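You operate a simulated robot arm through the tools that you are given. There is no shell and no other tool. Be economical: measure what you need, move in short steps, check, and stop when the job is done.

The job below is to be done with a simulated two-armed robot. You get a single attempt, and the scene is never put back.

## Task
Load the purple strand into the printer.
Fine: feed lever open, its tailed clip into the feed pocket, lever shut, door shut, one push on Load; done when the screen says Loaded. Print is not pushed. Where these are worked on the way, their far stop is far enough and under half their travel is too little: feed lever.

The check looks at the end state, three seconds after you hand in, the way a careful person would. Anything else that was tipped, shoved, dropped, spilled or broken makes it a failure.

## Robot
Two 7-joint arms with fingered hands on one trunk, on a base that drives. Base frame: it is fixed to the floor where the robot stands at the start and does not move with it; the origin is under the middle of the robot, x ahead of it, y to its left, z up. Lengths are in m, angles in degrees, forces in N, time in s.
The left shoulder is at the start at [0.07, 0.132, 1.229], the right one opposite. With the tool pointing down near the work surface each hand reaches from about 0.1 to 0.42 m from the robot's upright axis, wherever it stands, measured 20 degrees to its own side. Places, roughly: feed lever [1.1, 0, 1]; feed pocket of the printer [1.1, 0, 0.9]; load button [0.9, -0.3, 1.3]; print button [0.9, -0.4, 1.3]; printer [1.1, -0.1, 1.1]; printer door [0.8, -0.3, 1.1]; small spool [1.25, 0, 1]. Payload 2.3 kg a hand.
Tool frame (each hand has its own): the origin (TCP) lies between the finger pads and is the grasp point; the fingertips stand 0.025 m ahead of it; z points along the fingers, y is the line along which they close. The gripper opens to 0.088 m. The gripper's body begins 0.029 m behind the TCP. The gripper is a hand of 3 fingers: y runs from the thumb to the fingers, the wrist lies at [-0.013, -0.097, -0.162] in the tool frame, and closing takes about 1.5 s.
Orientation is told as [roll, pitch, yaw] about the base's x, y, z axes, in that order, counted from this pose: with the fingers straight down and the wrist toward the robot, the tool's x, y and z point along [0, 1, 0], [1, 0, 0] and [0, 0, -1] of the base frame.

## Interface
- The arms move only by the tool nudge_tool. It takes "left_steps", "right_steps" or both (then of equal length, played together; a hand with none holds still); each is a list of rows, each a list of 2 entries, a list of its own where there are three numbers: the shift along the tool's x, y, z in m, then the turn, a rotation vector about the tool's x, y, z in degrees. In form: [[[dx, dy, dz], [ax, ay, az]], ...]. A call has 1 to 12 rows; each row shifts and turns the commanded pose from where the row before left it, along the tool's axes as they then stand. "left_claw" and "right_claw" are, for a hand that has rows, the finger opening in m, from 0 to 0.088, set as the call begins (left out, the last holds). A row lasts 0.2 s, in which the tool goes at most 0.05 m and 8.6 degrees; a call with a longer step from one row to the next is refused whole, and so is a gripper value outside its range. Where a pose cannot be reached the arm comes as near as it can. A force on the tool above 40 N (or 10 N above the force at the start of the call, whichever is more), or a blocked arm, ends the call early, and 0.2 s more pass. The fingers move at their own pace (about 0.108 m/s each) and stop on an object; they squeeze with about 27 N. The grip force told is the motor's: it shows also when the fingers shut on nothing. Time passes only in rows, and 0.2 s behind the last, so rows that do not move let the fingers close. It gives the time, the measured TCP pose, the force on the tool (base axes), the opening and the grip force at its end, in the units of the frame above (readings bear some noise), with the torque about the TCP (base axes, N m) and any sound that the robot's microphone picked up.
- Cameras (640 x 400 px; columns grow to the right, rows downward): "scene" is now at [0.1339, 0.0095, 1.5593]; the picture's right is [0.12, -0.99, 0.00], its down [-0.56, -0.07, -0.82] and it looks along [0.82, 0.10, -0.57] (base axes); focal length 260 px, centre (320, 200). "left" rides on the left gripper at [-0.058, -0.085, -0.1] in its tool frame; the picture's right is [-0.67, -0.35, 0.66], its down [0.69, -0.63, 0.37] and it looks along [0.28, 0.69, 0.66] (tool axes); focal length 261 px, centre (320, 200). "right" rides on the right gripper at [0.058, -0.085, -0.099] in its tool frame; the picture's right is [-0.67, 0.35, -0.66], its down [-0.69, -0.63, 0.37] and it looks along [-0.29, 0.69, 0.66] (tool axes); focal length 261 px, centre (320, 200). There is no depth. A picture from a camera that has moved, and an enlarged one, comes with that camera's place and axes in the base frame and with its lens. The place of the scene camera against the robot may be out by one fixed shift of up to 0.012 m in any direction.
- get_image(camera): a new picture of that camera. No time passes.
- slide_trunk(by): slides the trunk up (or, below 0, down) by that many m; the arms and the scene camera ride with it, the base frame stays. It gives what a move gives, with no picture.
- base_move(legs): drives the robot by 1 to 6 legs, each [ahead, left, turn to the left] in m, m and degrees, along the robot's own axes; the way and the turn of a leg run together, so that a leg with both is an arc; at most 1.5 m and 180 degrees a leg. The arms and the cameras ride along, it lands a little off, and it stops where it bumps. It gives what a move gives.
- move_fingers(index, middle, thumb_bend, thumb_turn, hand): sets how far each is bent, from 0 (flat) to 1 (curled in); at 0.3 the hand is open as for a grip, at 0.7 the pads meet at the TCP. One left out holds its place. A second passes; each finger stops where it meets its share of the squeeze, and holds until it gets a number again. A gripper value or a shape takes the hand back. It gives what a move gives, with no picture; readings hold the bend of each and the force on the fingers (four entries, about 0 where the hand has none), thumb and palm. thumb_turn goes from beside the hand (0) to across from the fingers (1), as for a grip.
- grasp_type(shape, hand): the hand has 3 fingers and takes this shape, open, in about a second: jaw (thumb against the fingers, like two jaws); tri (thumb and two fingers); tip (a fingertip pinch); poke (one finger out to press); point (the index stretched); flat (the hand flat); cup (the hand cupped); fist (a fist). The gripper value then closes the fingers along that shape, each until it touches; the sizes above hold for jaw. It gives what a move gives, with no picture.
- pan_tilt(pan, tilt): turns the head with the scene camera to pan (to the left, within 86 degrees either way) and tilt (down, from -29 to 69), counted from straight ahead of the robot. It gives what a move gives.
- close_up(camera, box): a new picture of the part [left, top, right, bottom] of that camera's present view, enlarged. No time passes.
- hand_in(): hands the job in; it is judged then, once.

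Work in short steps. Places have to be worked out from the pictures, the camera data and where the tool is seen: move nearer, look again, correct. Check each grasp and each placing, and mend what went wrong. You have 120 turns and 88 pictures in all, those below and enlarged ones among them. Open the grippers and draw the arms clear of the work before you hand the job in, unless the task says otherwise; then end with one line.

The tools are called as a command line: name --argument value ..., lists and objects as JSON in quotes. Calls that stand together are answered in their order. nudge_tool: Moves the arms, as the interface text tells. Its arguments: {"type":"object","properties":{"left_steps":{"type":"array","items":{"type":"array"}},"left_claw":{"type":"number"},"right_steps":{"type":"array","items":{"type":"array"}},"right_claw":{"type":"number"}},"required":[]} The other tools are called the same way: slide_trunk (by) slides the trunk up or down; grasp_type (shape, hand) gives the hand a shape; move_fingers (index, middle, thumb_bend, thumb_turn, hand) moves the fingers one by one; base_move (legs) drives the base; pan_tilt (pan, tilt) turns the head that bears the scene camera; get_image (camera) takes a picture; close_up (camera, box) takes an enlarged picture of a part of a camera's view; hand_in () hands the job in.

At the start:

```text
time_s: 0.0
left_eef_pos: [0.3521, 0.1377, 1.2786]
left_ee_rot: [0.0, -0.1, 0.0]
left_force: [-0.6, -0.5, -0.3]
left_moment: [0.01, 0.0, 0.02]
left_finger_gap: 0.0876
left_finger_force: 0.0
left_shape: jaw
left_bend: [0.3, 0.3, 0.3, 0.98]
left_finger forces: [0.0, 0.0, 0.1, 0.1, 0.0, 0.0]
right_eef_pos: [0.424, -0.1605, 1.2019]
right_ee_rot: [0.0, 0.0, 0.0]
right_force: [-1.3, -0.3, 1.0]
right_moment: [-0.01, 0.02, 0.04]
right_finger_gap: 0.0877
right_finger_force: 0.0
right_shape: jaw
right_bend: [0.3, 0.3, 0.3, 0.98]
right_finger forces: [0.1, 0.0, 0.1, 0.1, 0.0, 0.0]
trunk travel left (down, up): [-0.787, 0.053]
robot x, y, heading: [0.0032, 0.0008, -0.1]
head pan, tilt: [7.0, 34.6]
```

scene: 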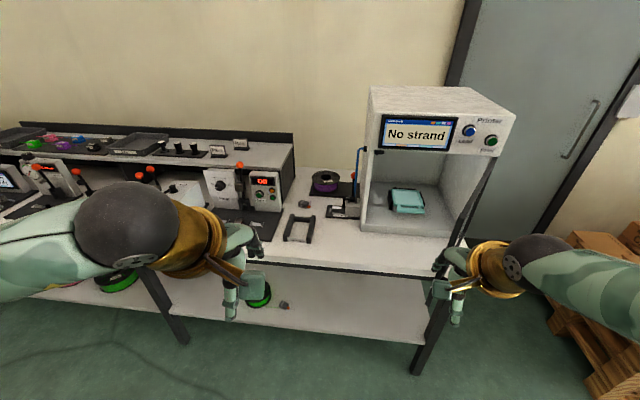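
right: 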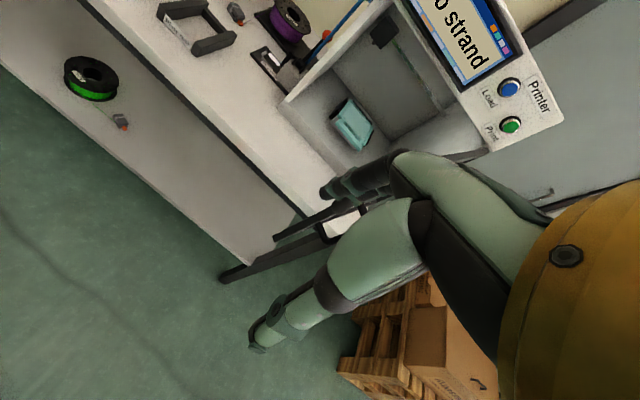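
left: 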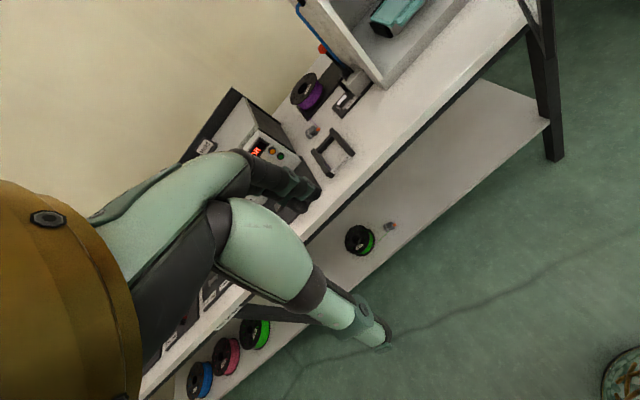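

The scene shows the printer at the right of the bench with a purple spool beside it. I'll enlarge the feed area first.

close_up --camera "scene" --box '[260, 130, 400, 250]'

close_up --camera "scene" --box '[340, 70, 540, 270]'

close_up --camera "left" --box '[270, 0, 450, 190]'

```text
3.33 times, centred on (330, 190) of scene
camera zoom: at [0.1339, 0.0095, 1.5593], right [0.12, -0.99, 0.0], down [-0.56, -0.07, -0.82], along [0.82, 0.1, -0.57], focal length 865 px, centre (287, 233)
```

zoom: 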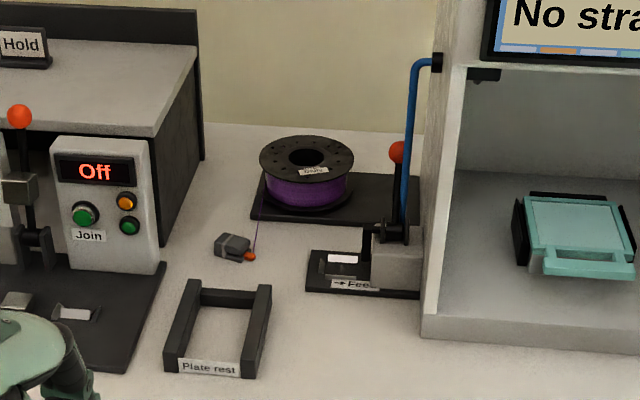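

```text
2.00 times, centred on (440, 170) of scene
camera zoom: at [0.1339, 0.0095, 1.5593], right [0.12, -0.99, 0.0], down [-0.56, -0.07, -0.82], along [0.82, 0.1, -0.57], focal length 519 px, centre (80, 260)
```

zoom: 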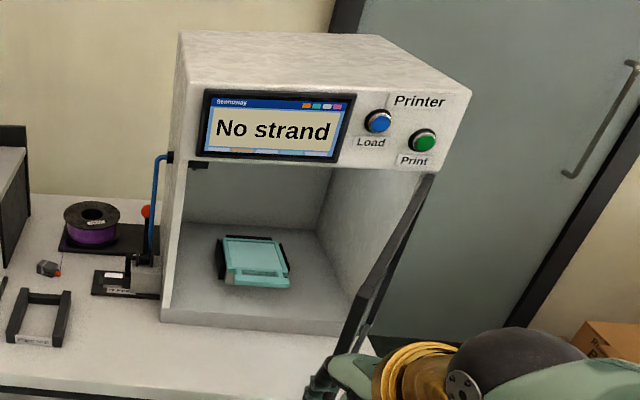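

```text
2.11 times, centred on (360, 95) of left
camera zoom: at [0.267, 0.0811, 1.3773], right [-0.35, -0.67, -0.66], down [-0.63, 0.69, -0.37], along [0.69, 0.28, -0.66], focal length 549 px, centre (236, 421)
```

zoom: 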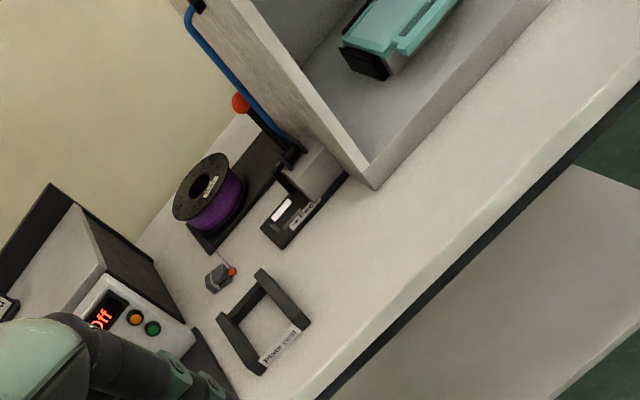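

I'll draw the right hand back so it does not block the door, then look at the door.

nudge_tool --right_steps '[[[0, -0.04, 0], [0, 0, 0]], [[0, -0.04, 0], [0, 0, 0]], [[0, -0.04, 0], [0, 0, 0]], [[0, -0.04, 0], [0, 0, 0]]]' --left_steps '[[[0.03, 0, 0], [0, 0, 0]], [[0.03, 0, 0], [0, 0, 0]], [[0, -0.03, 0], [0, 0, 0]], [[0, -0.03, 0], [0, 0, 0]]]'

pan_tilt --pan -15 --tilt 40

get_image --camera "scene"

```text
time_s: 1.0
left_eef_pos: [0.2891, 0.1978, 1.2789]
left_ee_rot: [0.0, 0.1, 0.0]
left_force: [-0.6, 1.0, 0.6]
left_moment: [-0.01, -0.01, -0.01]
left_finger_gap: 0.0877
left_finger_force: 0.0
left_shape: jaw
left_bend: [0.3, 0.3, 0.3, 0.98]
left_finger forces: [0.0, 0.1, 0.0, 0.0, 0.0, 0.0]
right_eef_pos: [0.4226, -0.1611, 1.203]
right_ee_rot: [0.1, -0.1, 0.0]
right_force: [-0.2, 0.5, 0.4]
right_moment: [0.0, 0.02, 0.02]
right_finger_gap: 0.0876
right_finger_force: 0.0
right_shape: jaw
right_bend: [0.3, 0.3, 0.3, 0.98]
right_finger forces: [0.0, 0.0, 0.0, 0.0, 0.0, 0.1]
right hand out of reach, approached as far as the arm can: row 1, 2, 3, 4
trunk travel left (down, up): [-0.787, 0.053]
robot x, y, heading: [0.0025, 0.0005, -0.0]
head pan, tilt: [7.0, 34.6]
```

```text
time_s: 1.9
left_eef_pos: [0.2914, 0.1976, 1.2796]
left_ee_rot: [-0.1, 0.1, 0.0]
left_force: [0.8, 0.8, -0.2]
left_moment: [0.02, 0.02, 0.02]
left_finger_gap: 0.0879
left_finger_force: 0.0
left_shape: jaw
left_bend: [0.3, 0.3, 0.3, 0.98]
left_finger forces: [0.0, 0.0, 0.0, 0.1, 0.0, 0.0]
right_eef_pos: [0.4259, -0.1594, 1.2025]
right_ee_rot: [-0.1, 0.0, 0.0]
right_force: [0.5, -0.6, -0.5]
right_moment: [0.04, -0.02, 0.02]
right_finger_gap: 0.0877
right_finger_force: 0.0
right_shape: jaw
right_bend: [0.3, 0.3, 0.3, 0.98]
right_finger forces: [0.1, 0.0, 0.0, 0.1, 0.0, 0.1]
trunk travel left (down, up): [-0.787, 0.053]
robot x, y, heading: [-0.0006, 0.0026, -0.2]
head pan, tilt: [-15.0, 40.0]
```

```text
81 pictures are left
camera scene: at [0.1286, -0.0229, 1.5511], right [-0.26, -0.97, 0.0], down [-0.62, 0.17, -0.77], along [0.74, -0.2, -0.64], focal length 260 px, centre (320, 200)
```

scene: 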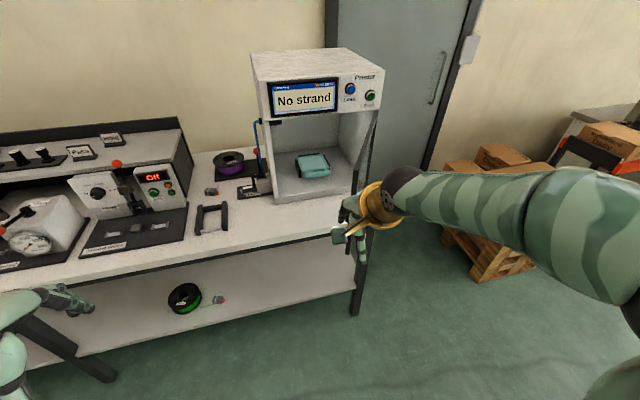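

The right hand can't go straight back; I'll move it outward instead.

nudge_tool --right_steps '[[[-0.04, 0, 0], [0, 0, 0]], [[-0.04, 0, 0], [0, 0, 0]], [[-0.04, -0.02, 0.02], [0, 0, 0]], [[-0.03, -0.03, 0.03], [0, 0, 0]], [[-0.03, -0.03, 0.03], [0, 0, 0]], [[0, -0.03, 0.04], [0, 0, 0]]]'

get_image --camera "scene"

```text
refused: row 4 steps farther than a row can; nothing moved
```

```text
80 pictures are left
camera scene: at [0.1286, -0.0229, 1.5511], right [-0.26, -0.97, 0.0], down [-0.62, 0.17, -0.77], along [0.74, -0.2, -0.64], focal length 260 px, centre (320, 200)
```

scene: 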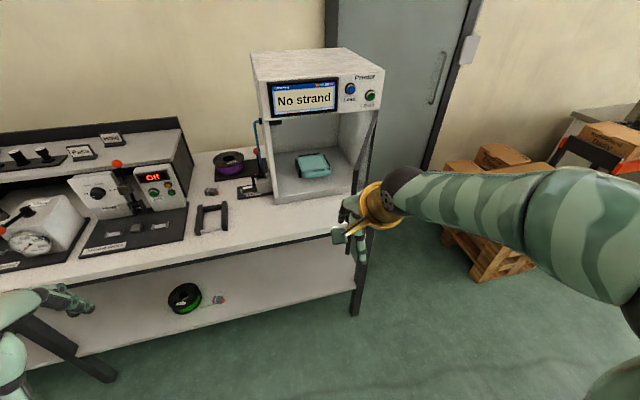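

One row was too long; the same move in smaller rows.

nudge_tool --right_steps '[[[-0.04, 0, 0], [0, 0, 0]], [[-0.04, 0, 0], [0, 0, 0]], [[-0.04, -0.02, 0.02], [0, 0, 0]], [[-0.02, -0.03, 0.03], [0, 0, 0]], [[-0.02, -0.03, 0.03], [0, 0, 0]], [[0, -0.03, 0.03], [0, 0, 0]]]'

get_image --camera "scene"

```text
time_s: 3.3
left_eef_pos: [0.2897, 0.198, 1.2786]
left_ee_rot: [0.0, 0.0, 0.1]
left_force: [-0.3, -0.3, -0.3]
left_moment: [-0.02, -0.04, 0.02]
left_finger_gap: 0.0876
left_finger_force: 0.1
left_shape: jaw
left_bend: [0.3, 0.3, 0.3, 0.98]
left_finger forces: [0.0, 0.0, 0.0, 0.1, 0.0, 0.0]
right_eef_pos: [0.3097, -0.3242, 1.092]
right_ee_rot: [-0.2, -0.1, -0.1]
right_force: [0.6, -0.1, -0.7]
right_moment: [-0.01, 0.01, 0.03]
right_finger_gap: 0.0879
right_finger_force: 0.0
right_shape: jaw
right_bend: [0.3, 0.3, 0.3, 0.98]
right_finger forces: [0.0, 0.1, 0.0, 0.0, 0.1, 0.0]
trunk travel left (down, up): [-0.787, 0.053]
robot x, y, heading: [-0.0026, -0.0045, 0.1]
head pan, tilt: [-15.0, 40.0]
```

```text
79 pictures are left
camera scene: at [0.1263, -0.0231, 1.5513], right [-0.26, -0.97, 0.0], down [-0.62, 0.17, -0.77], along [0.74, -0.2, -0.64], focal length 260 px, centre (320, 200)
```

scene: 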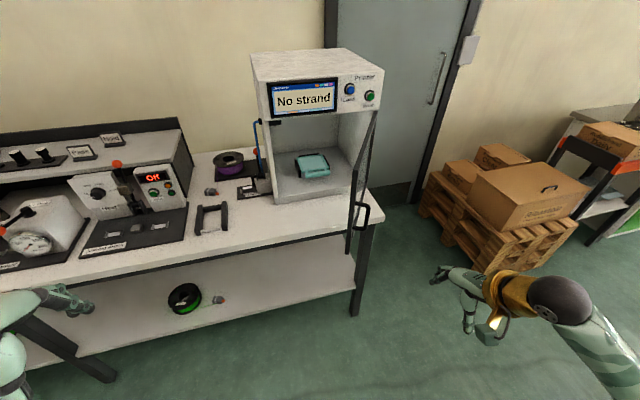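

The door stands open about 90° toward the robot, handle near [0.61, -0.29, 1.05]. Since the lever and clip sit outside the printer, I'll shut the door first to clear my way. I drive right and a little ahead, then look.

base_move --legs '[[0, -0.3, 0], [0.12, 0, 0]]'

pan_tilt --pan 0 --tilt 40

get_image --camera "scene"

get_image --camera "right"

```text
time_s: 6.1
left_eef_pos: [0.4066, -0.0992, 1.2802]
left_ee_rot: [0.1, -0.1, -0.1]
left_force: [-0.4, 0.8, 0.1]
left_moment: [0.02, 0.02, 0.0]
left_finger_gap: 0.0877
left_finger_force: 0.1
left_shape: jaw
left_bend: [0.3, 0.3, 0.3, 0.98]
left_finger forces: [0.1, 0.1, 0.0, 0.2, 0.0, 0.0]
right_eef_pos: [0.4269, -0.6216, 1.0921]
right_ee_rot: [0.0, -0.1, 0.0]
right_force: [-0.5, -0.1, 0.4]
right_moment: [0.04, 0.0, 0.02]
right_finger_gap: 0.0877
right_finger_force: 0.0
right_shape: jaw
right_bend: [0.3, 0.3, 0.3, 0.98]
right_finger forces: [0.0, 0.0, 0.0, 0.1, 0.0, 0.0]
trunk travel left (down, up): [-0.787, 0.053]
robot x, y, heading: [0.1204, -0.2934, -0.0]
head pan, tilt: [-15.0, 40.0]
```

```text
time_s: 6.9
left_eef_pos: [0.4111, -0.0985, 1.2778]
left_ee_rot: [-0.1, 0.1, -0.1]
left_force: [-0.6, 0.0, 0.3]
left_moment: [0.01, -0.01, -0.04]
left_finger_gap: 0.0875
left_finger_force: 0.1
left_shape: jaw
left_bend: [0.3, 0.3, 0.3, 0.98]
left_finger forces: [0.1, 0.0, 0.0, 0.0, 0.0, 0.0]
right_eef_pos: [0.4309, -0.6223, 1.092]
right_ee_rot: [-0.1, 0.0, -0.1]
right_force: [-0.1, 0.2, 0.4]
right_moment: [-0.02, 0.03, 0.01]
right_finger_gap: 0.0877
right_finger_force: 0.0
right_shape: jaw
right_bend: [0.3, 0.3, 0.3, 0.98]
right_finger forces: [0.1, 0.0, 0.0, 0.2, 0.1, 0.1]
trunk travel left (down, up): [-0.787, 0.053]
robot x, y, heading: [0.1207, -0.297, 0.0]
head pan, tilt: [0.0, 40.0]
```

```text
78 pictures are left
camera scene: at [0.2508, -0.298, 1.551], right [0.0, -1.0, 0.0], down [-0.64, 0.0, -0.77], along [0.77, 0.0, -0.64], focal length 260 px, centre (320, 200)
```

scene: 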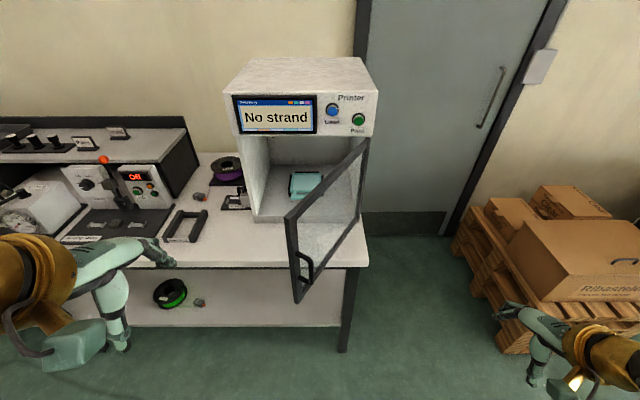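

```text
77 pictures are left
camera right: at [0.3438, -0.5626, 1.1907], right [0.35, -0.67, 0.66], down [-0.63, -0.69, -0.37], along [0.69, -0.29, -0.66], focal length 261 px, centre (320, 200)
```

right: 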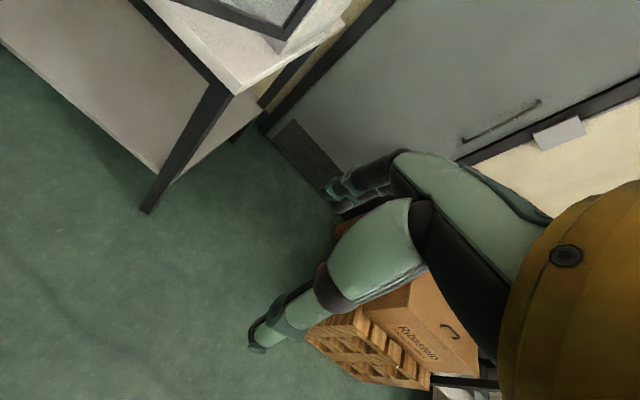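

Door: hinge near [0.90, -0.43], free edge near [0.60, -0.25], z 0.92–1.23, about 59° open with the outer face toward my right hand. I'll close the right fingers, move the left hand outward and drive ahead 0.14.

nudge_tool --left_steps '[[[0.04, 0, 0], [0, 0, 0]], [[0.04, 0, 0], [0, 0, 0]], [[0.04, 0, 0], [0, 0, 0]], [[0.02, 0, 0], [0, 0, 0]], [[0, 0, 0], [0, 0, 0]], [[0, 0, 0], [0, 0, 0]], [[0, 0, 0], [0, 0, 0]], [[0, 0, 0], [0, 0, 0]]]' --right_steps '[[[0, 0, 0], [0, 0, 0]], [[0, 0, 0], [0, 0, 0]], [[0, 0, 0], [0, 0, 0]], [[0, 0, 0], [0, 0, 0]], [[0, 0, 0], [0, 0, 0]], [[0, 0, 0], [0, 0, 0]], [[0, 0, 0], [0, 0, 0]], [[0, 0, 0], [0, 0, 0]]]' --right_claw 0.0

base_move --legs '[[0.14, 0, 0]]'

nudge_tool --right_steps '[[[0.04, 0, 0], [0, 0, 0]], [[0.04, 0, 0], [0, 0, 0]], [[0.04, 0, 0], [0, 0, 0]], [[0.03, 0, 0], [0, 0, 0]]]'

get_image --camera "scene"

```text
time_s: 8.7
left_eef_pos: [0.4093, 0.0415, 1.2797]
left_ee_rot: [0.1, 0.0, -0.1]
left_force: [0.5, 0.6, -0.7]
left_moment: [0.0, 0.0, 0.03]
left_finger_gap: 0.0877
left_finger_force: 0.1
left_shape: jaw
left_bend: [0.3, 0.3, 0.3, 0.98]
left_finger forces: [0.0, 0.0, 0.0, 0.0, 0.1, 0.0]
right_eef_pos: [0.4306, -0.6211, 1.0922]
right_ee_rot: [0.0, -0.1, -0.2]
right_force: [-0.5, 0.2, 0.0]
right_moment: [0.03, -0.02, -0.02]
right_finger_gap: 0.0001
right_finger_force: 27.1
right_shape: jaw
right_bend: [0.7, 0.7, 0.36, 1.0]
right_finger forces: [0.1, 0.1, 0.0, 0.0, 0.0, 0.1]
trunk travel left (down, up): [-0.787, 0.053]
robot x, y, heading: [0.1198, -0.2962, 0.2]
head pan, tilt: [0.0, 40.0]
```

```text
time_s: 10.0
left_eef_pos: [0.5444, 0.0448, 1.2797]
left_ee_rot: [0.0, -0.1, 0.2]
left_force: [-0.1, -0.4, 0.3]
left_moment: [-0.06, -0.01, 0.03]
left_finger_gap: 0.0875
left_finger_force: 0.0
left_shape: jaw
left_bend: [0.3, 0.3, 0.3, 0.98]
left_finger forces: [0.0, 0.1, 0.1, 0.0, 0.0, 0.1]
right_eef_pos: [0.5672, -0.6199, 1.0928]
right_ee_rot: [0.0, -0.2, 0.2]
right_force: [-0.2, 0.1, 0.6]
right_moment: [-0.06, 0.03, 0.0]
right_finger_gap: 0.0002
right_finger_force: 27.1
right_shape: jaw
right_bend: [0.7, 0.7, 0.36, 1.0]
right_finger forces: [0.1, 0.0, 0.0, 0.0, 0.0, 0.0]
trunk travel left (down, up): [-0.787, 0.053]
robot x, y, heading: [0.2625, -0.2941, 0.3]
head pan, tilt: [0.0, 40.0]
```

```text
time_s: 11.0
left_eef_pos: [0.5488, 0.046, 1.2785]
left_ee_rot: [-0.1, 0.1, 0.3]
left_force: [0.3, 0.4, 0.1]
left_moment: [-0.02, -0.01, 0.01]
left_finger_gap: 0.0876
left_finger_force: 0.1
left_shape: jaw
left_bend: [0.3, 0.3, 0.3, 0.98]
left_finger forces: [0.0, 0.0, 0.0, 0.0, 0.0, 0.1]
right_eef_pos: [0.6051, -0.4781, 1.1002]
right_ee_rot: [-0.1, 0.1, 0.2]
right_force: [-0.5, 0.4, -0.5]
right_moment: [-0.02, 0.0, 0.01]
right_finger_gap: 0.0
right_finger_force: 26.7
right_shape: jaw
right_bend: [0.7, 0.7, 0.36, 1.0]
right_finger forces: [0.0, 0.1, 0.0, 0.0, 0.0, 0.1]
right hand out of reach, approached as far as the arm can: row 2, 3, 4
trunk travel left (down, up): [-0.787, 0.053]
robot x, y, heading: [0.2596, -0.2983, 0.3]
head pan, tilt: [0.0, 40.0]
```

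```text
76 pictures are left
camera scene: at [0.3905, -0.2948, 1.551], right [0.0, -1.0, 0.0], down [-0.64, 0.0, -0.77], along [0.77, 0.0, -0.64], focal length 260 px, centre (320, 200)
```

scene: 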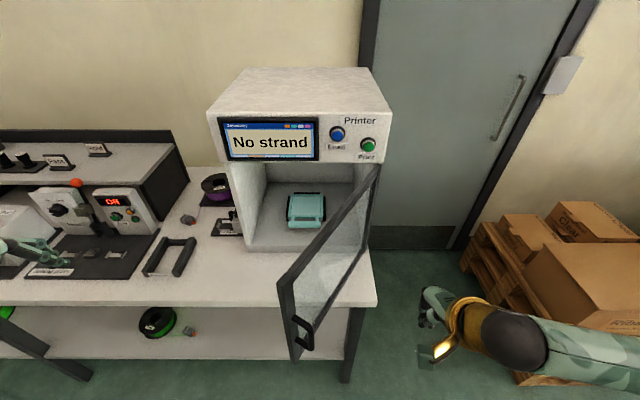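

The arm can't fold inward at this height; I'll lower the hand to z≈1.03 and then go inward toward the door's outer face.

nudge_tool --right_steps '[[[0, 0, 0.035], [0, 0, 0]], [[0, 0, 0.035], [0, 0, 0]], [[0.03, 0, 0], [0, 0, 0]], [[0.03, 0, 0], [0, 0, 0]], [[0.03, 0, 0], [0, 0, 0]]]'

get_image --camera "scene"

```text
time_s: 12.2
left_eef_pos: [0.5485, 0.0463, 1.2791]
left_ee_rot: [0.0, 0.0, 0.3]
left_force: [0.3, -0.4, 0.2]
left_moment: [-0.02, 0.01, 0.02]
left_finger_gap: 0.0876
left_finger_force: 0.1
left_shape: jaw
left_bend: [0.3, 0.3, 0.3, 0.98]
left_finger forces: [0.1, 0.0, 0.1, 0.0, 0.1, 0.0]
right_eef_pos: [0.6008, -0.3882, 1.0277]
right_ee_rot: [-0.1, 0.0, 0.1]
right_force: [0.0, -0.1, 0.9]
right_moment: [-0.01, 0.03, -0.04]
right_finger_gap: 0.0
right_finger_force: 26.9
right_shape: jaw
right_bend: [0.7, 0.7, 0.36, 1.0]
right_finger forces: [0.0, 0.0, 0.0, 0.1, 0.1, 0.0]
trunk travel left (down, up): [-0.787, 0.053]
robot x, y, heading: [0.2604, -0.2939, 0.1]
head pan, tilt: [0.0, 40.0]
```

```text
75 pictures are left
camera scene: at [0.3902, -0.2952, 1.5511], right [0.0, -1.0, 0.0], down [-0.64, 0.0, -0.77], along [0.77, 0.0, -0.64], focal length 260 px, centre (320, 200)
```

scene: 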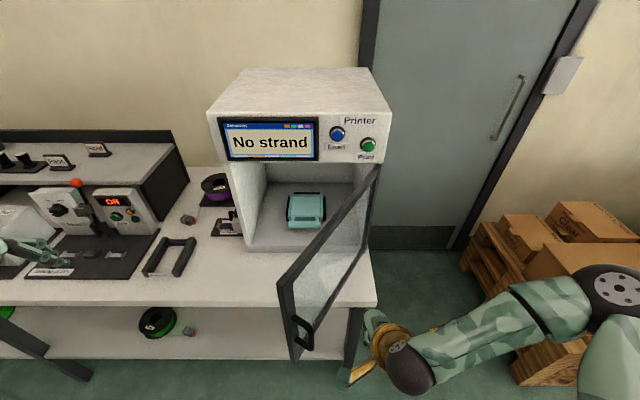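

The hand is ~0.1 m off the door's outer face. I'll push it with small base legs along the door's arc, keeping the arm still.

base_move --legs '[[0.05, 0.085, 0], [0.02, 0.033, 0], [0.025, 0.031, 0], [0.028, 0.026, 0]]'

get_image --camera "scene"

```text
time_s: 14.8
left_eef_pos: [0.6663, 0.2157, 1.2811]
left_ee_rot: [0.2, -0.1, 0.3]
left_force: [-0.7, -0.2, 0.0]
left_moment: [0.02, -0.03, 0.01]
left_finger_gap: 0.0876
left_finger_force: 0.1
left_shape: jaw
left_bend: [0.3, 0.3, 0.3, 0.98]
left_finger forces: [0.0, 0.0, 0.1, 0.0, 0.1, 0.0]
right_eef_pos: [0.7191, -0.2173, 1.0288]
right_ee_rot: [0.3, -0.1, 0.1]
right_force: [-0.3, -0.2, -0.1]
right_moment: [0.03, 0.0, 0.03]
right_finger_gap: 0.0
right_finger_force: 26.8
right_shape: jaw
right_bend: [0.7, 0.7, 0.36, 1.0]
right_finger forces: [0.1, 0.0, 0.0, 0.1, 0.0, 0.0]
trunk travel left (down, up): [-0.787, 0.053]
robot x, y, heading: [0.3816, -0.1243, 0.2]
head pan, tilt: [0.0, 40.0]
```

```text
74 pictures are left
camera scene: at [0.5062, -0.1259, 1.5517], right [0.0, -1.0, 0.0], down [-0.64, 0.0, -0.77], along [0.77, 0.0, -0.64], focal length 260 px, centre (320, 200)
```

scene: 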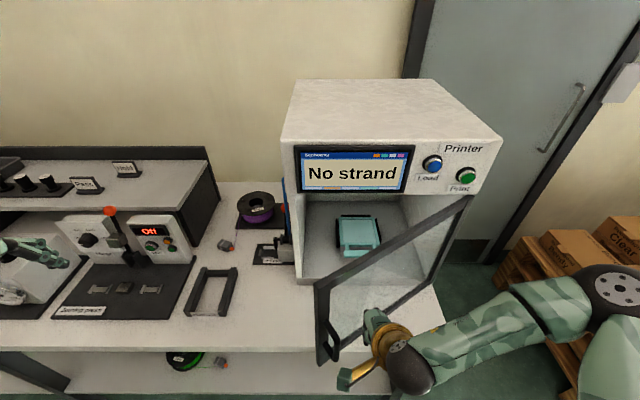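

The door follows. I continue the arc with the base by about 0.1 m.

base_move --legs '[[0.032, 0.023, 0], [0.035, 0.017, 0], [0.036, 0.013, 0]]'

nudge_tool --right_steps '[[[0.004, 0.02, 0], [0, 0, 0]], [[0.004, 0.02, 0], [0, 0, 0]], [[0, 0.02, 0], [0, 0, 0]]]'

get_image --camera "scene"

```text
time_s: 16.6
left_eef_pos: [0.7671, 0.2709, 1.2814]
left_ee_rot: [0.1, -0.3, 0.2]
left_force: [0.2, -1.4, 0.7]
left_moment: [0.03, -0.02, 0.01]
left_finger_gap: 0.0874
left_finger_force: 0.0
left_shape: jaw
left_bend: [0.3, 0.3, 0.3, 0.98]
left_finger forces: [0.0, 0.1, 0.0, 0.0, 0.0, 0.1]
right_eef_pos: [0.8202, -0.1627, 1.0299]
right_ee_rot: [0.2, -0.4, 0.2]
right_force: [-0.3, -1.2, 0.8]
right_moment: [0.0, -0.02, -0.01]
right_finger_gap: 0.0
right_finger_force: 27.2
right_shape: jaw
right_bend: [0.7, 0.7, 0.36, 1.0]
right_finger forces: [0.0, 0.0, 0.0, 0.0, 0.1, 0.1]
trunk travel left (down, up): [-0.787, 0.053]
robot x, y, heading: [0.481, -0.0695, 0.2]
head pan, tilt: [0.0, 40.0]
```

```text
time_s: 17.4
left_eef_pos: [0.7726, 0.2719, 1.2797]
left_ee_rot: [0.1, 0.0, 0.2]
left_force: [0.0, 0.0, 0.1]
left_moment: [0.0, 0.0, 0.0]
left_finger_gap: 0.0878
left_finger_force: 0.0
left_shape: jaw
left_bend: [0.3, 0.3, 0.3, 0.98]
left_finger forces: [0.1, 0.0, 0.0, 0.0, 0.1, 0.0]
right_eef_pos: [0.8862, -0.1542, 1.025]
right_ee_rot: [0.0, 0.0, 0.3]
right_force: [0.8, 0.0, -0.3]
right_moment: [0.05, 0.02, 0.01]
right_finger_gap: 0.0
right_finger_force: 27.2
right_shape: jaw
right_bend: [0.7, 0.7, 0.36, 1.0]
right_finger forces: [0.0, 0.0, 0.0, 0.1, 0.0, 0.0]
trunk travel left (down, up): [-0.787, 0.053]
robot x, y, heading: [0.481, -0.065, 0.4]
head pan, tilt: [0.0, 40.0]
```

```text
73 pictures are left
camera scene: at [0.6146, -0.0685, 1.5511], right [0.0, -1.0, 0.0], down [-0.64, 0.0, -0.77], along [0.77, 0.0, -0.64], focal length 260 px, centre (320, 200)
```

scene: 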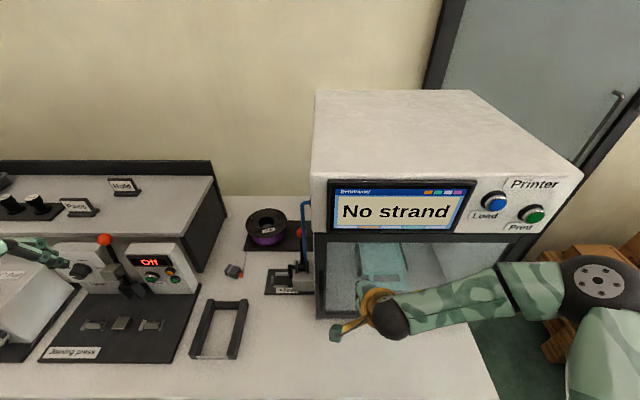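

The door looks almost flush; I'll push a little more until force shows.

nudge_tool --right_steps '[[[0, 0.01, 0], [0, 0, 0]], [[0, 0.01, 0], [0, 0, 0]], [[0, 0.01, 0], [0, 0, 0]], [[0, 0.01, 0], [0, 0, 0]]]'

close_up --camera "scene" --box '[230, 160, 470, 330]'

```text
time_s: 18.2
left_eef_pos: [0.758, 0.2719, 1.2822]
left_ee_rot: [-0.1, -0.8, 0.1]
left_force: [0.3, 0.5, -0.7]
left_moment: [0.0, 0.01, -0.02]
left_finger_gap: 0.0875
left_finger_force: 0.0
left_shape: jaw
left_bend: [0.3, 0.3, 0.3, 0.98]
left_finger forces: [0.1, 0.0, 0.0, 0.0, 0.0, 0.0]
right_eef_pos: [0.8981, -0.1533, 1.0283]
right_ee_rot: [0.0, 0.4, 0.5]
right_force: [-24.4, 1.1, 1.4]
right_moment: [-0.08, -1.35, -0.16]
right_finger_gap: 0.0
right_finger_force: 26.9
right_shape: jaw
right_bend: [0.7, 0.7, 0.36, 1.0]
right_finger forces: [0.1, 25.1, 0.1, 0.1, 0.0, 0.0]
trunk travel left (down, up): [-0.787, 0.053]
robot x, y, heading: [0.478, -0.0678, 0.3]
head pan, tilt: [0.0, 40.0]
stopped in row 4 (right hand): the force on the tool passed its limit at 45 N (the readings are from after the stop); the commanded pose is now the measured one
```

```text
2.35 times, centred on (350, 245) of scene
camera zoom: at [0.5959, -0.0686, 1.5529], right [0.0, -1.0, 0.0], down [-0.63, 0.0, -0.77], along [0.77, 0.0, -0.63], focal length 611 px, centre (249, 94)
```

zoom: 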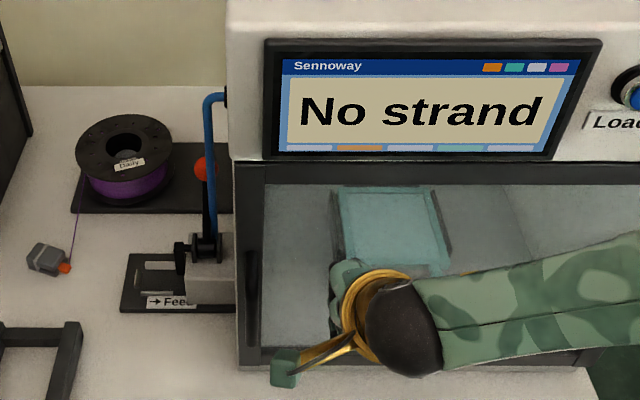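

The door is shut flush (24 N resisted). I back the right hand off, then look left to see how my left arm stands relative to the press.

nudge_tool --right_steps '[[[0, -0.02, 0], [0, 0, 0]], [[0, -0.03, 0], [0, 0, 0]], [[0, -0.03, 0], [0, 0, 0]], [[-0.03, -0.02, 0], [0, 0, 0]], [[-0.03, 0, -0.03], [0, 0, 0]], [[-0.03, 0, -0.03], [0, 0, 0]], [[-0.03, 0, -0.03], [0, 0, 0]]]' --right_claw 0.088

pan_tilt --pan 35 --tilt 45

get_image --camera "scene"

get_image --camera "left"

```text
time_s: 19.9
left_eef_pos: [0.771, 0.2723, 1.2788]
left_ee_rot: [0.1, 0.0, 0.1]
left_force: [-1.0, 0.0, 0.8]
left_moment: [0.01, 0.0, 0.01]
left_finger_gap: 0.0878
left_finger_force: 0.1
left_shape: jaw
left_bend: [0.3, 0.3, 0.3, 0.98]
left_finger forces: [0.0, 0.1, 0.0, 0.0, 0.0, 0.1]
right_eef_pos: [0.8266, -0.2731, 1.1135]
right_ee_rot: [0.2, 0.8, 0.5]
right_force: [0.0, -0.4, -0.6]
right_moment: [0.05, -0.03, -0.01]
right_finger_gap: 0.0877
right_finger_force: 0.0
right_shape: jaw
right_bend: [0.3, 0.3, 0.3, 0.98]
right_finger forces: [0.0, 0.1, 0.0, 0.0, 0.0, 0.0]
right hand out of reach, approached as far as the arm can: row 5
trunk travel left (down, up): [-0.787, 0.053]
robot x, y, heading: [0.4799, -0.0667, 0.0]
head pan, tilt: [0.0, 40.0]
```

```text
time_s: 20.9
left_eef_pos: [0.7709, 0.2723, 1.2777]
left_ee_rot: [0.1, 0.0, 0.1]
left_force: [-0.8, 1.7, -0.1]
left_moment: [0.04, 0.02, -0.01]
left_finger_gap: 0.0876
left_finger_force: 0.0
left_shape: jaw
left_bend: [0.3, 0.3, 0.3, 0.98]
left_finger forces: [0.1, 0.0, 0.0, 0.0, 0.0, 0.0]
right_eef_pos: [0.8286, -0.2711, 1.1129]
right_ee_rot: [0.0, 0.8, 0.4]
right_force: [0.4, -0.3, -0.7]
right_moment: [-0.01, -0.01, 0.0]
right_finger_gap: 0.0878
right_finger_force: 0.1
right_shape: jaw
right_bend: [0.3, 0.3, 0.3, 0.98]
right_finger forces: [0.0, 0.1, 0.1, 0.1, 0.0, 0.1]
trunk travel left (down, up): [-0.787, 0.053]
robot x, y, heading: [0.4849, -0.0658, -0.0]
head pan, tilt: [35.0, 45.0]
```

```text
71 pictures are left
camera scene: at [0.5951, -0.0219, 1.5438], right [0.58, -0.82, 0.0], down [-0.58, -0.41, -0.71], along [0.58, 0.41, -0.71], focal length 260 px, centre (320, 200)
```

scene: 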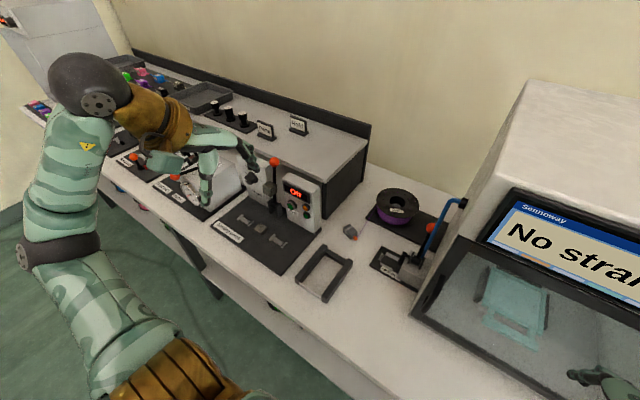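

```text
70 pictures are left
camera left: at [0.6875, 0.2145, 1.3787], right [-0.35, -0.67, -0.66], down [-0.63, 0.68, -0.37], along [0.69, 0.29, -0.66], focal length 261 px, centre (320, 200)
```

left: 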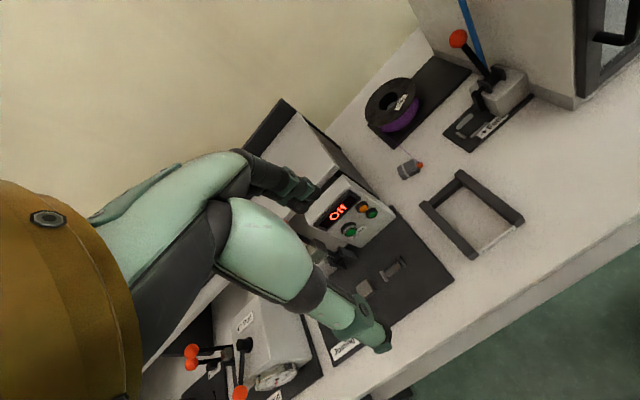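

Enlarging the feed unit from both cameras to understand lever and pocket.

close_up --camera "left" --box '[380, 0, 560, 190]'

close_up --camera "scene" --box '[320, 170, 480, 300]'

```text
2.11 times, centred on (470, 95) of left
camera zoom: at [0.6875, 0.2145, 1.3787], right [-0.35, -0.67, -0.66], down [-0.63, 0.68, -0.37], along [0.69, 0.29, -0.66], focal length 549 px, centre (4, 421)
```

zoom: 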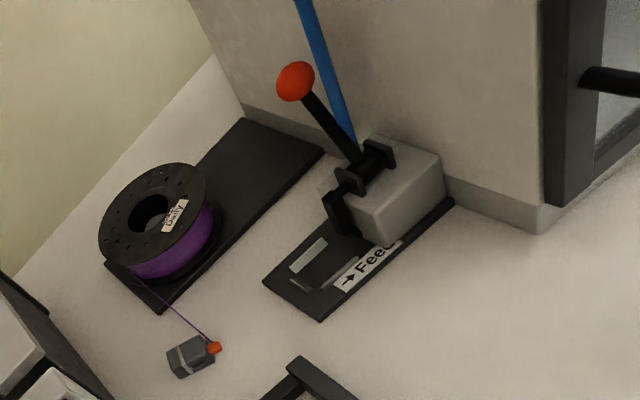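

```text
3.08 times, centred on (400, 235) of scene
camera zoom: at [0.5951, -0.0219, 1.5438], right [0.58, -0.82, 0.0], down [-0.58, -0.41, -0.71], along [0.58, 0.41, -0.71], focal length 799 px, centre (74, 92)
```

zoom: 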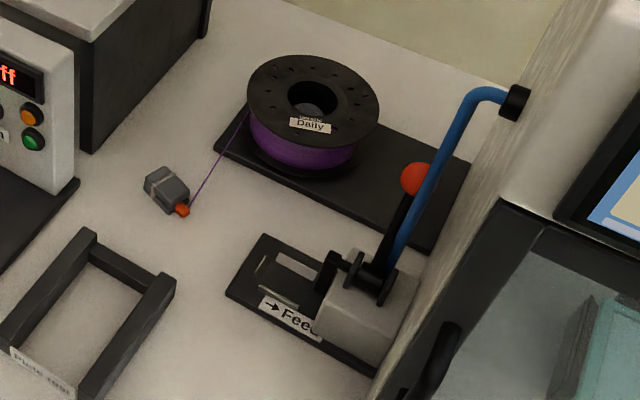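

The lever's shaft runs along y on a white block; the lever leans away from me and a small paddle stands over the pocket, whose arrow points toward the printer (-y). Before driving closer, I tuck the right hand outward and back.

nudge_tool --right_steps '[[[-0.045, -0.01, 0], [0, 0, 0]], [[-0.045, -0.01, 0], [0, 0, 0]], [[-0.03, -0.035, 0], [0, 0, 0]], [[-0.02, -0.04, 0], [0, 0, 0]], [[0, -0.045, 0], [0, 0, 0]], [[0, -0.045, 0], [0, 0, 0]], [[0, -0.045, 0], [0, 0, 0]]]'

```text
time_s: 22.5
left_eef_pos: [0.7725, 0.2715, 1.2791]
left_ee_rot: [-0.1, 0.1, 0.1]
left_force: [0.0, -0.3, -0.3]
left_moment: [0.0, -0.03, 0.02]
left_finger_gap: 0.0878
left_finger_force: 0.0
left_shape: jaw
left_bend: [0.3, 0.3, 0.3, 0.98]
left_finger forces: [0.0, 0.0, 0.0, 0.0, 0.0, 0.0]
right_eef_pos: [0.6098, -0.4163, 1.1282]
right_ee_rot: [0.0, 0.9, 0.6]
right_force: [0.2, -0.1, 0.1]
right_moment: [0.02, -0.01, 0.02]
right_finger_gap: 0.0877
right_finger_force: 0.2
right_shape: jaw
right_bend: [0.3, 0.3, 0.3, 0.98]
right_finger forces: [0.1, 0.1, 0.0, 0.0, 0.0, 0.1]
right hand out of reach, approached as far as the arm can: row 7
trunk travel left (down, up): [-0.787, 0.053]
robot x, y, heading: [0.4797, -0.0638, 0.3]
head pan, tilt: [35.0, 45.0]
```

Right hand tucked. Now I shift left 0.14 and ahead in legs, watching for a bump.

base_move --legs '[[0, 0.14, 0], [0.08, 0, 0], [0.08, 0, 0]]'

pan_tilt --pan -5 --tilt 60

get_image --camera "scene"

```text
time_s: 25.1
left_eef_pos: [0.9227, 0.41, 1.2822]
left_ee_rot: [0.1, -0.4, -0.2]
left_force: [-0.1, -0.3, -0.5]
left_moment: [0.0, -0.01, -0.03]
left_finger_gap: 0.0878
left_finger_force: 0.1
left_shape: jaw
left_bend: [0.3, 0.3, 0.3, 0.98]
left_finger forces: [0.0, 0.0, 0.1, 0.1, 0.0, 0.0]
right_eef_pos: [0.7591, -0.2782, 1.1308]
right_ee_rot: [0.0, 0.3, 0.1]
right_force: [0.2, -0.2, -1.1]
right_moment: [-0.01, -0.02, 0.0]
right_finger_gap: 0.088
right_finger_force: 0.1
right_shape: jaw
right_bend: [0.3, 0.3, 0.3, 0.98]
right_finger forces: [0.0, 0.1, 0.0, 0.1, 0.0, 0.0]
trunk travel left (down, up): [-0.787, 0.053]
robot x, y, heading: [0.6394, 0.0731, -0.1]
head pan, tilt: [35.0, 45.0]
```

```text
time_s: 26.2
left_eef_pos: [0.9308, 0.4103, 1.2786]
left_ee_rot: [0.0, 0.0, -0.1]
left_force: [0.6, 0.5, 0.2]
left_moment: [0.0, 0.02, 0.0]
left_finger_gap: 0.0878
left_finger_force: 0.0
left_shape: jaw
left_bend: [0.3, 0.3, 0.3, 0.98]
left_finger forces: [0.1, 0.0, 0.1, 0.1, 0.0, 0.1]
right_eef_pos: [0.7651, -0.2769, 1.1298]
right_ee_rot: [-0.1, 0.8, 0.2]
right_force: [0.0, -0.5, 0.2]
right_moment: [0.02, 0.01, 0.02]
right_finger_gap: 0.088
right_finger_force: 0.2
right_shape: jaw
right_bend: [0.3, 0.3, 0.3, 0.98]
right_finger forces: [0.1, 0.1, 0.1, 0.0, 0.1, 0.1]
trunk travel left (down, up): [-0.787, 0.053]
robot x, y, heading: [0.6361, 0.0699, 0.1]
head pan, tilt: [-5.0, 60.0]
```

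```text
67 pictures are left
camera scene: at [0.751, 0.0647, 1.5245], right [-0.09, -1.0, 0.0], down [-0.86, 0.08, -0.5], along [0.5, -0.04, -0.87], focal length 260 px, centre (320, 200)
```

scene: 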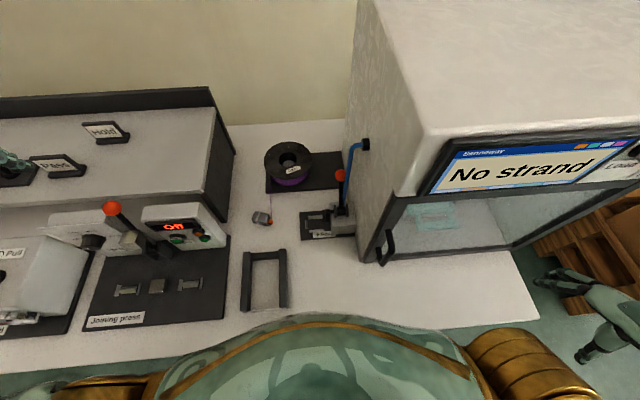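

No bump yet; clip confirmed near [1.085, 0.204, 0.87]. I enlarge the feed unit from here.

close_up --camera "scene" --box '[240, 130, 380, 250]'

```text
3.33 times, centred on (310, 190) of scene
camera zoom: at [0.751, 0.0647, 1.5245], right [-0.09, -1.0, 0.0], down [-0.86, 0.08, -0.5], along [0.5, -0.04, -0.87], focal length 865 px, centre (353, 233)
```

zoom: 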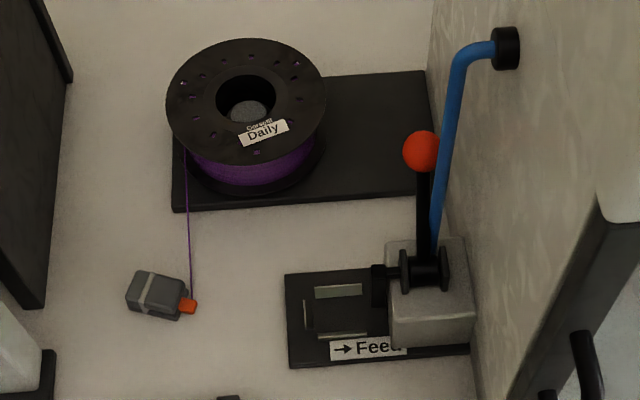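

The lever pivot is near [1.064, -0.018, 0.913], the knob near [1.111, -0.015, 1.008], so it leans 26° back. To learn which way it opens, I bring the left hand's camera closer for a side view.

nudge_tool --left_steps '[[[-0.03, 0, 0.02], [0, 0, 7.5]], [[-0.03, 0.0, 0.02], [0, 0, 7.5]], [[-0.03, 0.01, 0.02], [0, 0, 7.5]], [[-0.03, 0.02, 0.02], [0, 0, 7.5]], [[0, 0.02, 0.03], [0, 0, 7.5]], [[0, 0, 0.03], [0, 0, 7.5]], [[0, 0, 0.02], [0, 0, 7.5]], [[0, 0, 0], [0, 0, 7.5]]]'

get_image --camera "left"

```text
time_s: 28.0
left_eef_pos: [0.9502, 0.2644, 1.1517]
left_ee_rot: [1.6, 1.5, -44.8]
left_force: [-0.3, -0.9, -1.5]
left_moment: [0.04, 0.01, -0.04]
left_finger_gap: 0.0877
left_finger_force: 0.1
left_shape: jaw
left_bend: [0.3, 0.3, 0.3, 0.98]
left_finger forces: [0.0, 0.0, 0.0, 0.0, 0.1, 0.0]
left hand out of reach, approached as far as the arm can: row 6, 7, 8
right_eef_pos: [0.7658, -0.2764, 1.1296]
right_ee_rot: [0.1, 0.8, 0.2]
right_force: [0.6, -0.5, 0.4]
right_moment: [0.01, -0.01, 0.0]
right_finger_gap: 0.0877
right_finger_force: 0.0
right_shape: jaw
right_bend: [0.3, 0.3, 0.3, 0.98]
right_finger forces: [0.0, 0.0, 0.0, 0.0, 0.0, 0.0]
trunk travel left (down, up): [-0.787, 0.053]
robot x, y, heading: [0.6422, 0.0697, 0.1]
head pan, tilt: [-5.0, 60.0]
```

```text
65 pictures are left
camera left: at [0.8494, 0.2791, 1.2531], right [-0.72, -0.21, -0.66], down [0.04, 0.94, -0.33], along [0.69, -0.26, -0.67], focal length 261 px, centre (320, 200)
```

left: 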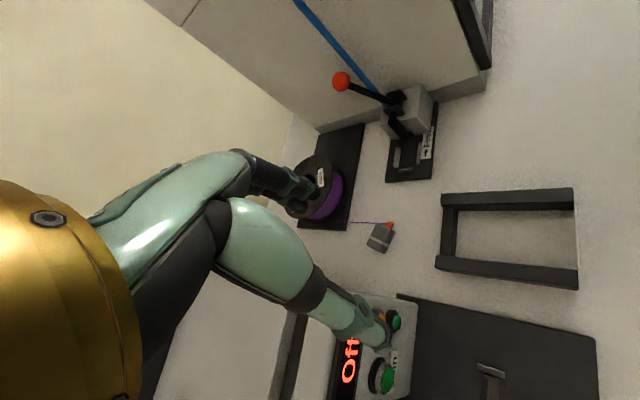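

close_up --camera "left" --box '[320, 60, 460, 200]'

```text
2.86 times, centred on (390, 130) of left
camera zoom: at [0.8494, 0.2791, 1.2531], right [-0.72, -0.21, -0.66], down [0.04, 0.94, -0.33], along [0.69, -0.26, -0.67], focal length 745 px, centre (120, 400)
```

zoom: 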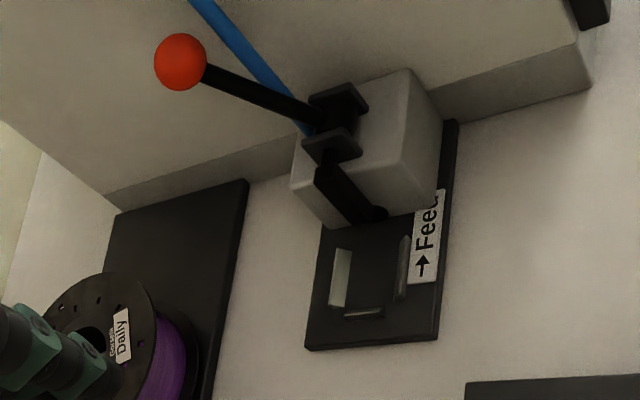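

The bar at the shaft's end hangs straight down by the pocket mouth, so the lever is presumably shut now and should swing about the y axis. I'll grip the knob with the right hand: back the base, bring the right hand left of the printer, raise the left hand, then drive in.

nudge_tool --left_steps '[[[0, 0, -0.04], [0, 0, 0]], [[0, 0, -0.04], [0, 0, 0]], [[0, 0, -0.04], [0, 0, 0]]]'

base_move --legs '[[-0.16, 0, 0], [0, 0.08, 0]]'

nudge_tool --right_steps '[[[0, 0.04, 0], [0, 0, 0]], [[0, 0.04, 0], [0, 0, 0]], [[0, 0.04, 0], [0, 0, 0]], [[0.02, 0.04, 0], [0, 0, 0]], [[0.035, 0.03, 0], [0, 0, 0]], [[0.035, 0.02, 0], [0, 0, 0]], [[0.04, 0.02, 0], [0, 0, 0]], [[0.04, 0, 0], [0, 0, 0]], [[0.04, 0, 0], [0, 0, 0]]]'

get_image --camera "scene"

```text
time_s: 28.8
left_eef_pos: [0.9509, 0.2602, 1.2707]
left_ee_rot: [1.5, 1.5, -44.8]
left_force: [0.2, -0.1, 0.6]
left_moment: [0.04, 0.02, 0.01]
left_finger_gap: 0.0879
left_finger_force: 0.1
left_shape: jaw
left_bend: [0.3, 0.3, 0.3, 0.98]
left_finger forces: [0.0, 0.0, 0.0, 0.0, 0.0, 0.0]
right_eef_pos: [0.766, -0.2771, 1.1295]
right_ee_rot: [0.0, 0.8, 0.1]
right_force: [0.2, -0.5, 0.2]
right_moment: [-0.02, 0.02, 0.03]
right_finger_gap: 0.0879
right_finger_force: 0.1
right_shape: jaw
right_bend: [0.3, 0.3, 0.3, 0.98]
right_finger forces: [0.0, 0.1, 0.1, 0.0, 0.0, 0.0]
trunk travel left (down, up): [-0.787, 0.053]
robot x, y, heading: [0.6366, 0.0723, -0.1]
head pan, tilt: [-5.0, 60.0]
```

```text
time_s: 30.9
left_eef_pos: [0.7923, 0.3325, 1.2724]
left_ee_rot: [1.7, 1.8, -44.9]
left_force: [-0.3, -1.0, -0.1]
left_moment: [0.03, -0.03, 0.02]
left_finger_gap: 0.0876
left_finger_force: 0.1
left_shape: jaw
left_bend: [0.3, 0.3, 0.3, 0.98]
left_finger forces: [0.0, 0.0, 0.0, 0.0, 0.1, 0.0]
right_eef_pos: [0.6052, -0.2035, 1.1287]
right_ee_rot: [0.3, 0.8, -0.1]
right_force: [-0.2, -0.5, -0.2]
right_moment: [0.06, -0.02, -0.01]
right_finger_gap: 0.088
right_finger_force: 0.1
right_shape: jaw
right_bend: [0.3, 0.3, 0.3, 0.98]
right_finger forces: [0.0, 0.0, 0.0, 0.0, 0.0, 0.0]
trunk travel left (down, up): [-0.787, 0.053]
robot x, y, heading: [0.4818, 0.1506, -0.3]
head pan, tilt: [-5.0, 60.0]
```

```text
time_s: 32.9
left_eef_pos: [0.7926, 0.3417, 1.272]
left_ee_rot: [1.4, 1.4, -44.8]
left_force: [0.3, 0.4, -0.1]
left_moment: [-0.03, 0.01, -0.03]
left_finger_gap: 0.0875
left_finger_force: 0.0
left_shape: jaw
left_bend: [0.3, 0.3, 0.3, 0.98]
left_finger forces: [0.1, 0.1, 0.0, 0.1, 0.1, 0.0]
right_eef_pos: [0.8334, 0.0152, 1.1277]
right_ee_rot: [-0.1, 0.8, -0.1]
right_force: [-0.3, 0.3, 0.0]
right_moment: [-0.01, 0.01, -0.01]
right_finger_gap: 0.0879
right_finger_force: 0.1
right_shape: jaw
right_bend: [0.3, 0.3, 0.3, 0.98]
right_finger forces: [0.0, 0.0, 0.0, 0.0, 0.0, 0.1]
trunk travel left (down, up): [-0.787, 0.053]
robot x, y, heading: [0.4777, 0.1531, -0.5]
head pan, tilt: [-5.0, 60.0]
```

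```text
63 pictures are left
camera scene: at [0.5927, 0.147, 1.5243], right [-0.09, -1.0, 0.0], down [-0.86, 0.08, -0.5], along [0.5, -0.05, -0.87], focal length 260 px, centre (320, 200)
```

scene: 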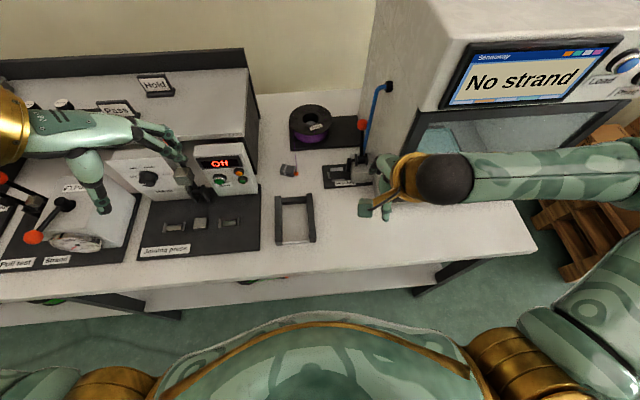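

The right forearm would strike the printer front if I went on, so I switch: tuck the right hand again, shift the base right, and use the left arm (its forearm comes from the left) for the lever.

nudge_tool --right_steps '[[[-0.04, 0, 0], [0, 0, 0]], [[-0.04, 0, 0], [0, 0, 0]], [[-0.04, -0.02, 0], [0, 0, 0]], [[-0.035, -0.02, 0], [0, 0, 0]], [[-0.035, -0.03, 0], [0, 0, 0]], [[-0.02, -0.04, 0], [0, 0, 0]], [[0, -0.04, 0], [0, 0, 0]], [[0, -0.04, 0], [0, 0, 0]], [[0, -0.04, 0], [0, 0, 0]]]' --left_steps '[[[0, 0, 0], [0, 0, -7.5]], [[0, 0, 0], [0, 0, -7.5]], [[0, 0, 0], [0, 0, -7.5]], [[0, 0, 0], [0, 0, -7.5]], [[0, 0, 0], [0, 0, -7.5]], [[0, 0, 0], [0, 0, -7.5]], [[0, 0, 0], [0, 0, 0]], [[0, 0, 0], [0, 0, 0]], [[0, 0, 0], [0, 0, 0]]]'

base_move --legs '[[0, -0.23, 0], [0.1, 0, 0], [0.08, 0, 0]]'

get_image --camera "scene"

```text
time_s: 34.9
left_eef_pos: [0.7907, 0.3394, 1.272]
left_ee_rot: [2.0, -0.1, 0.1]
left_force: [-0.8, 0.3, -0.4]
left_moment: [0.0, -0.01, 0.01]
left_finger_gap: 0.0877
left_finger_force: 0.1
left_shape: jaw
left_bend: [0.3, 0.3, 0.3, 0.98]
left_finger forces: [0.0, 0.0, 0.1, 0.0, 0.0, 0.1]
right_eef_pos: [0.606, -0.1971, 1.1293]
right_ee_rot: [0.0, 0.8, 0.0]
right_force: [-0.2, -0.1, -0.4]
right_moment: [-0.02, 0.02, -0.05]
right_finger_gap: 0.0881
right_finger_force: 0.1
right_shape: jaw
right_bend: [0.3, 0.3, 0.3, 0.98]
right_finger forces: [0.0, 0.0, 0.1, 0.1, 0.0, 0.0]
trunk travel left (down, up): [-0.787, 0.053]
robot x, y, heading: [0.4767, 0.1514, -0.2]
head pan, tilt: [-5.0, 60.0]
```

```text
time_s: 38.0
left_eef_pos: [0.9633, 0.1062, 1.2739]
left_ee_rot: [2.0, -0.3, 0.0]
left_force: [-0.2, -1.5, 0.4]
left_moment: [-0.03, -0.05, 0.0]
left_finger_gap: 0.0877
left_finger_force: 0.0
left_shape: jaw
left_bend: [0.3, 0.3, 0.3, 0.98]
left_finger forces: [0.0, 0.0, 0.0, 0.1, 0.0, 0.1]
right_eef_pos: [0.7794, -0.4318, 1.1306]
right_ee_rot: [0.0, 0.5, -0.2]
right_force: [-0.3, -1.2, 0.8]
right_moment: [0.02, -0.01, 0.06]
right_finger_gap: 0.0879
right_finger_force: 0.1
right_shape: jaw
right_bend: [0.3, 0.3, 0.3, 0.98]
right_finger forces: [0.0, 0.0, 0.0, 0.0, 0.0, 0.0]
trunk travel left (down, up): [-0.787, 0.053]
robot x, y, heading: [0.6554, -0.0792, -0.4]
head pan, tilt: [-5.0, 60.0]
```

```text
62 pictures are left
camera scene: at [0.762, -0.0901, 1.5251], right [-0.09, -1.0, 0.0], down [-0.86, 0.08, -0.5], along [0.5, -0.05, -0.86], focal length 260 px, centre (320, 200)
```

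scene: 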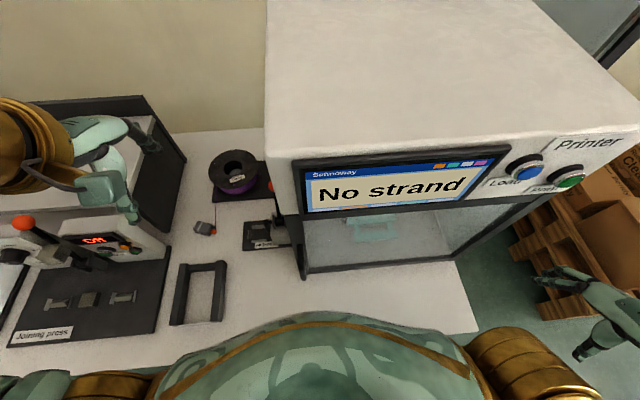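

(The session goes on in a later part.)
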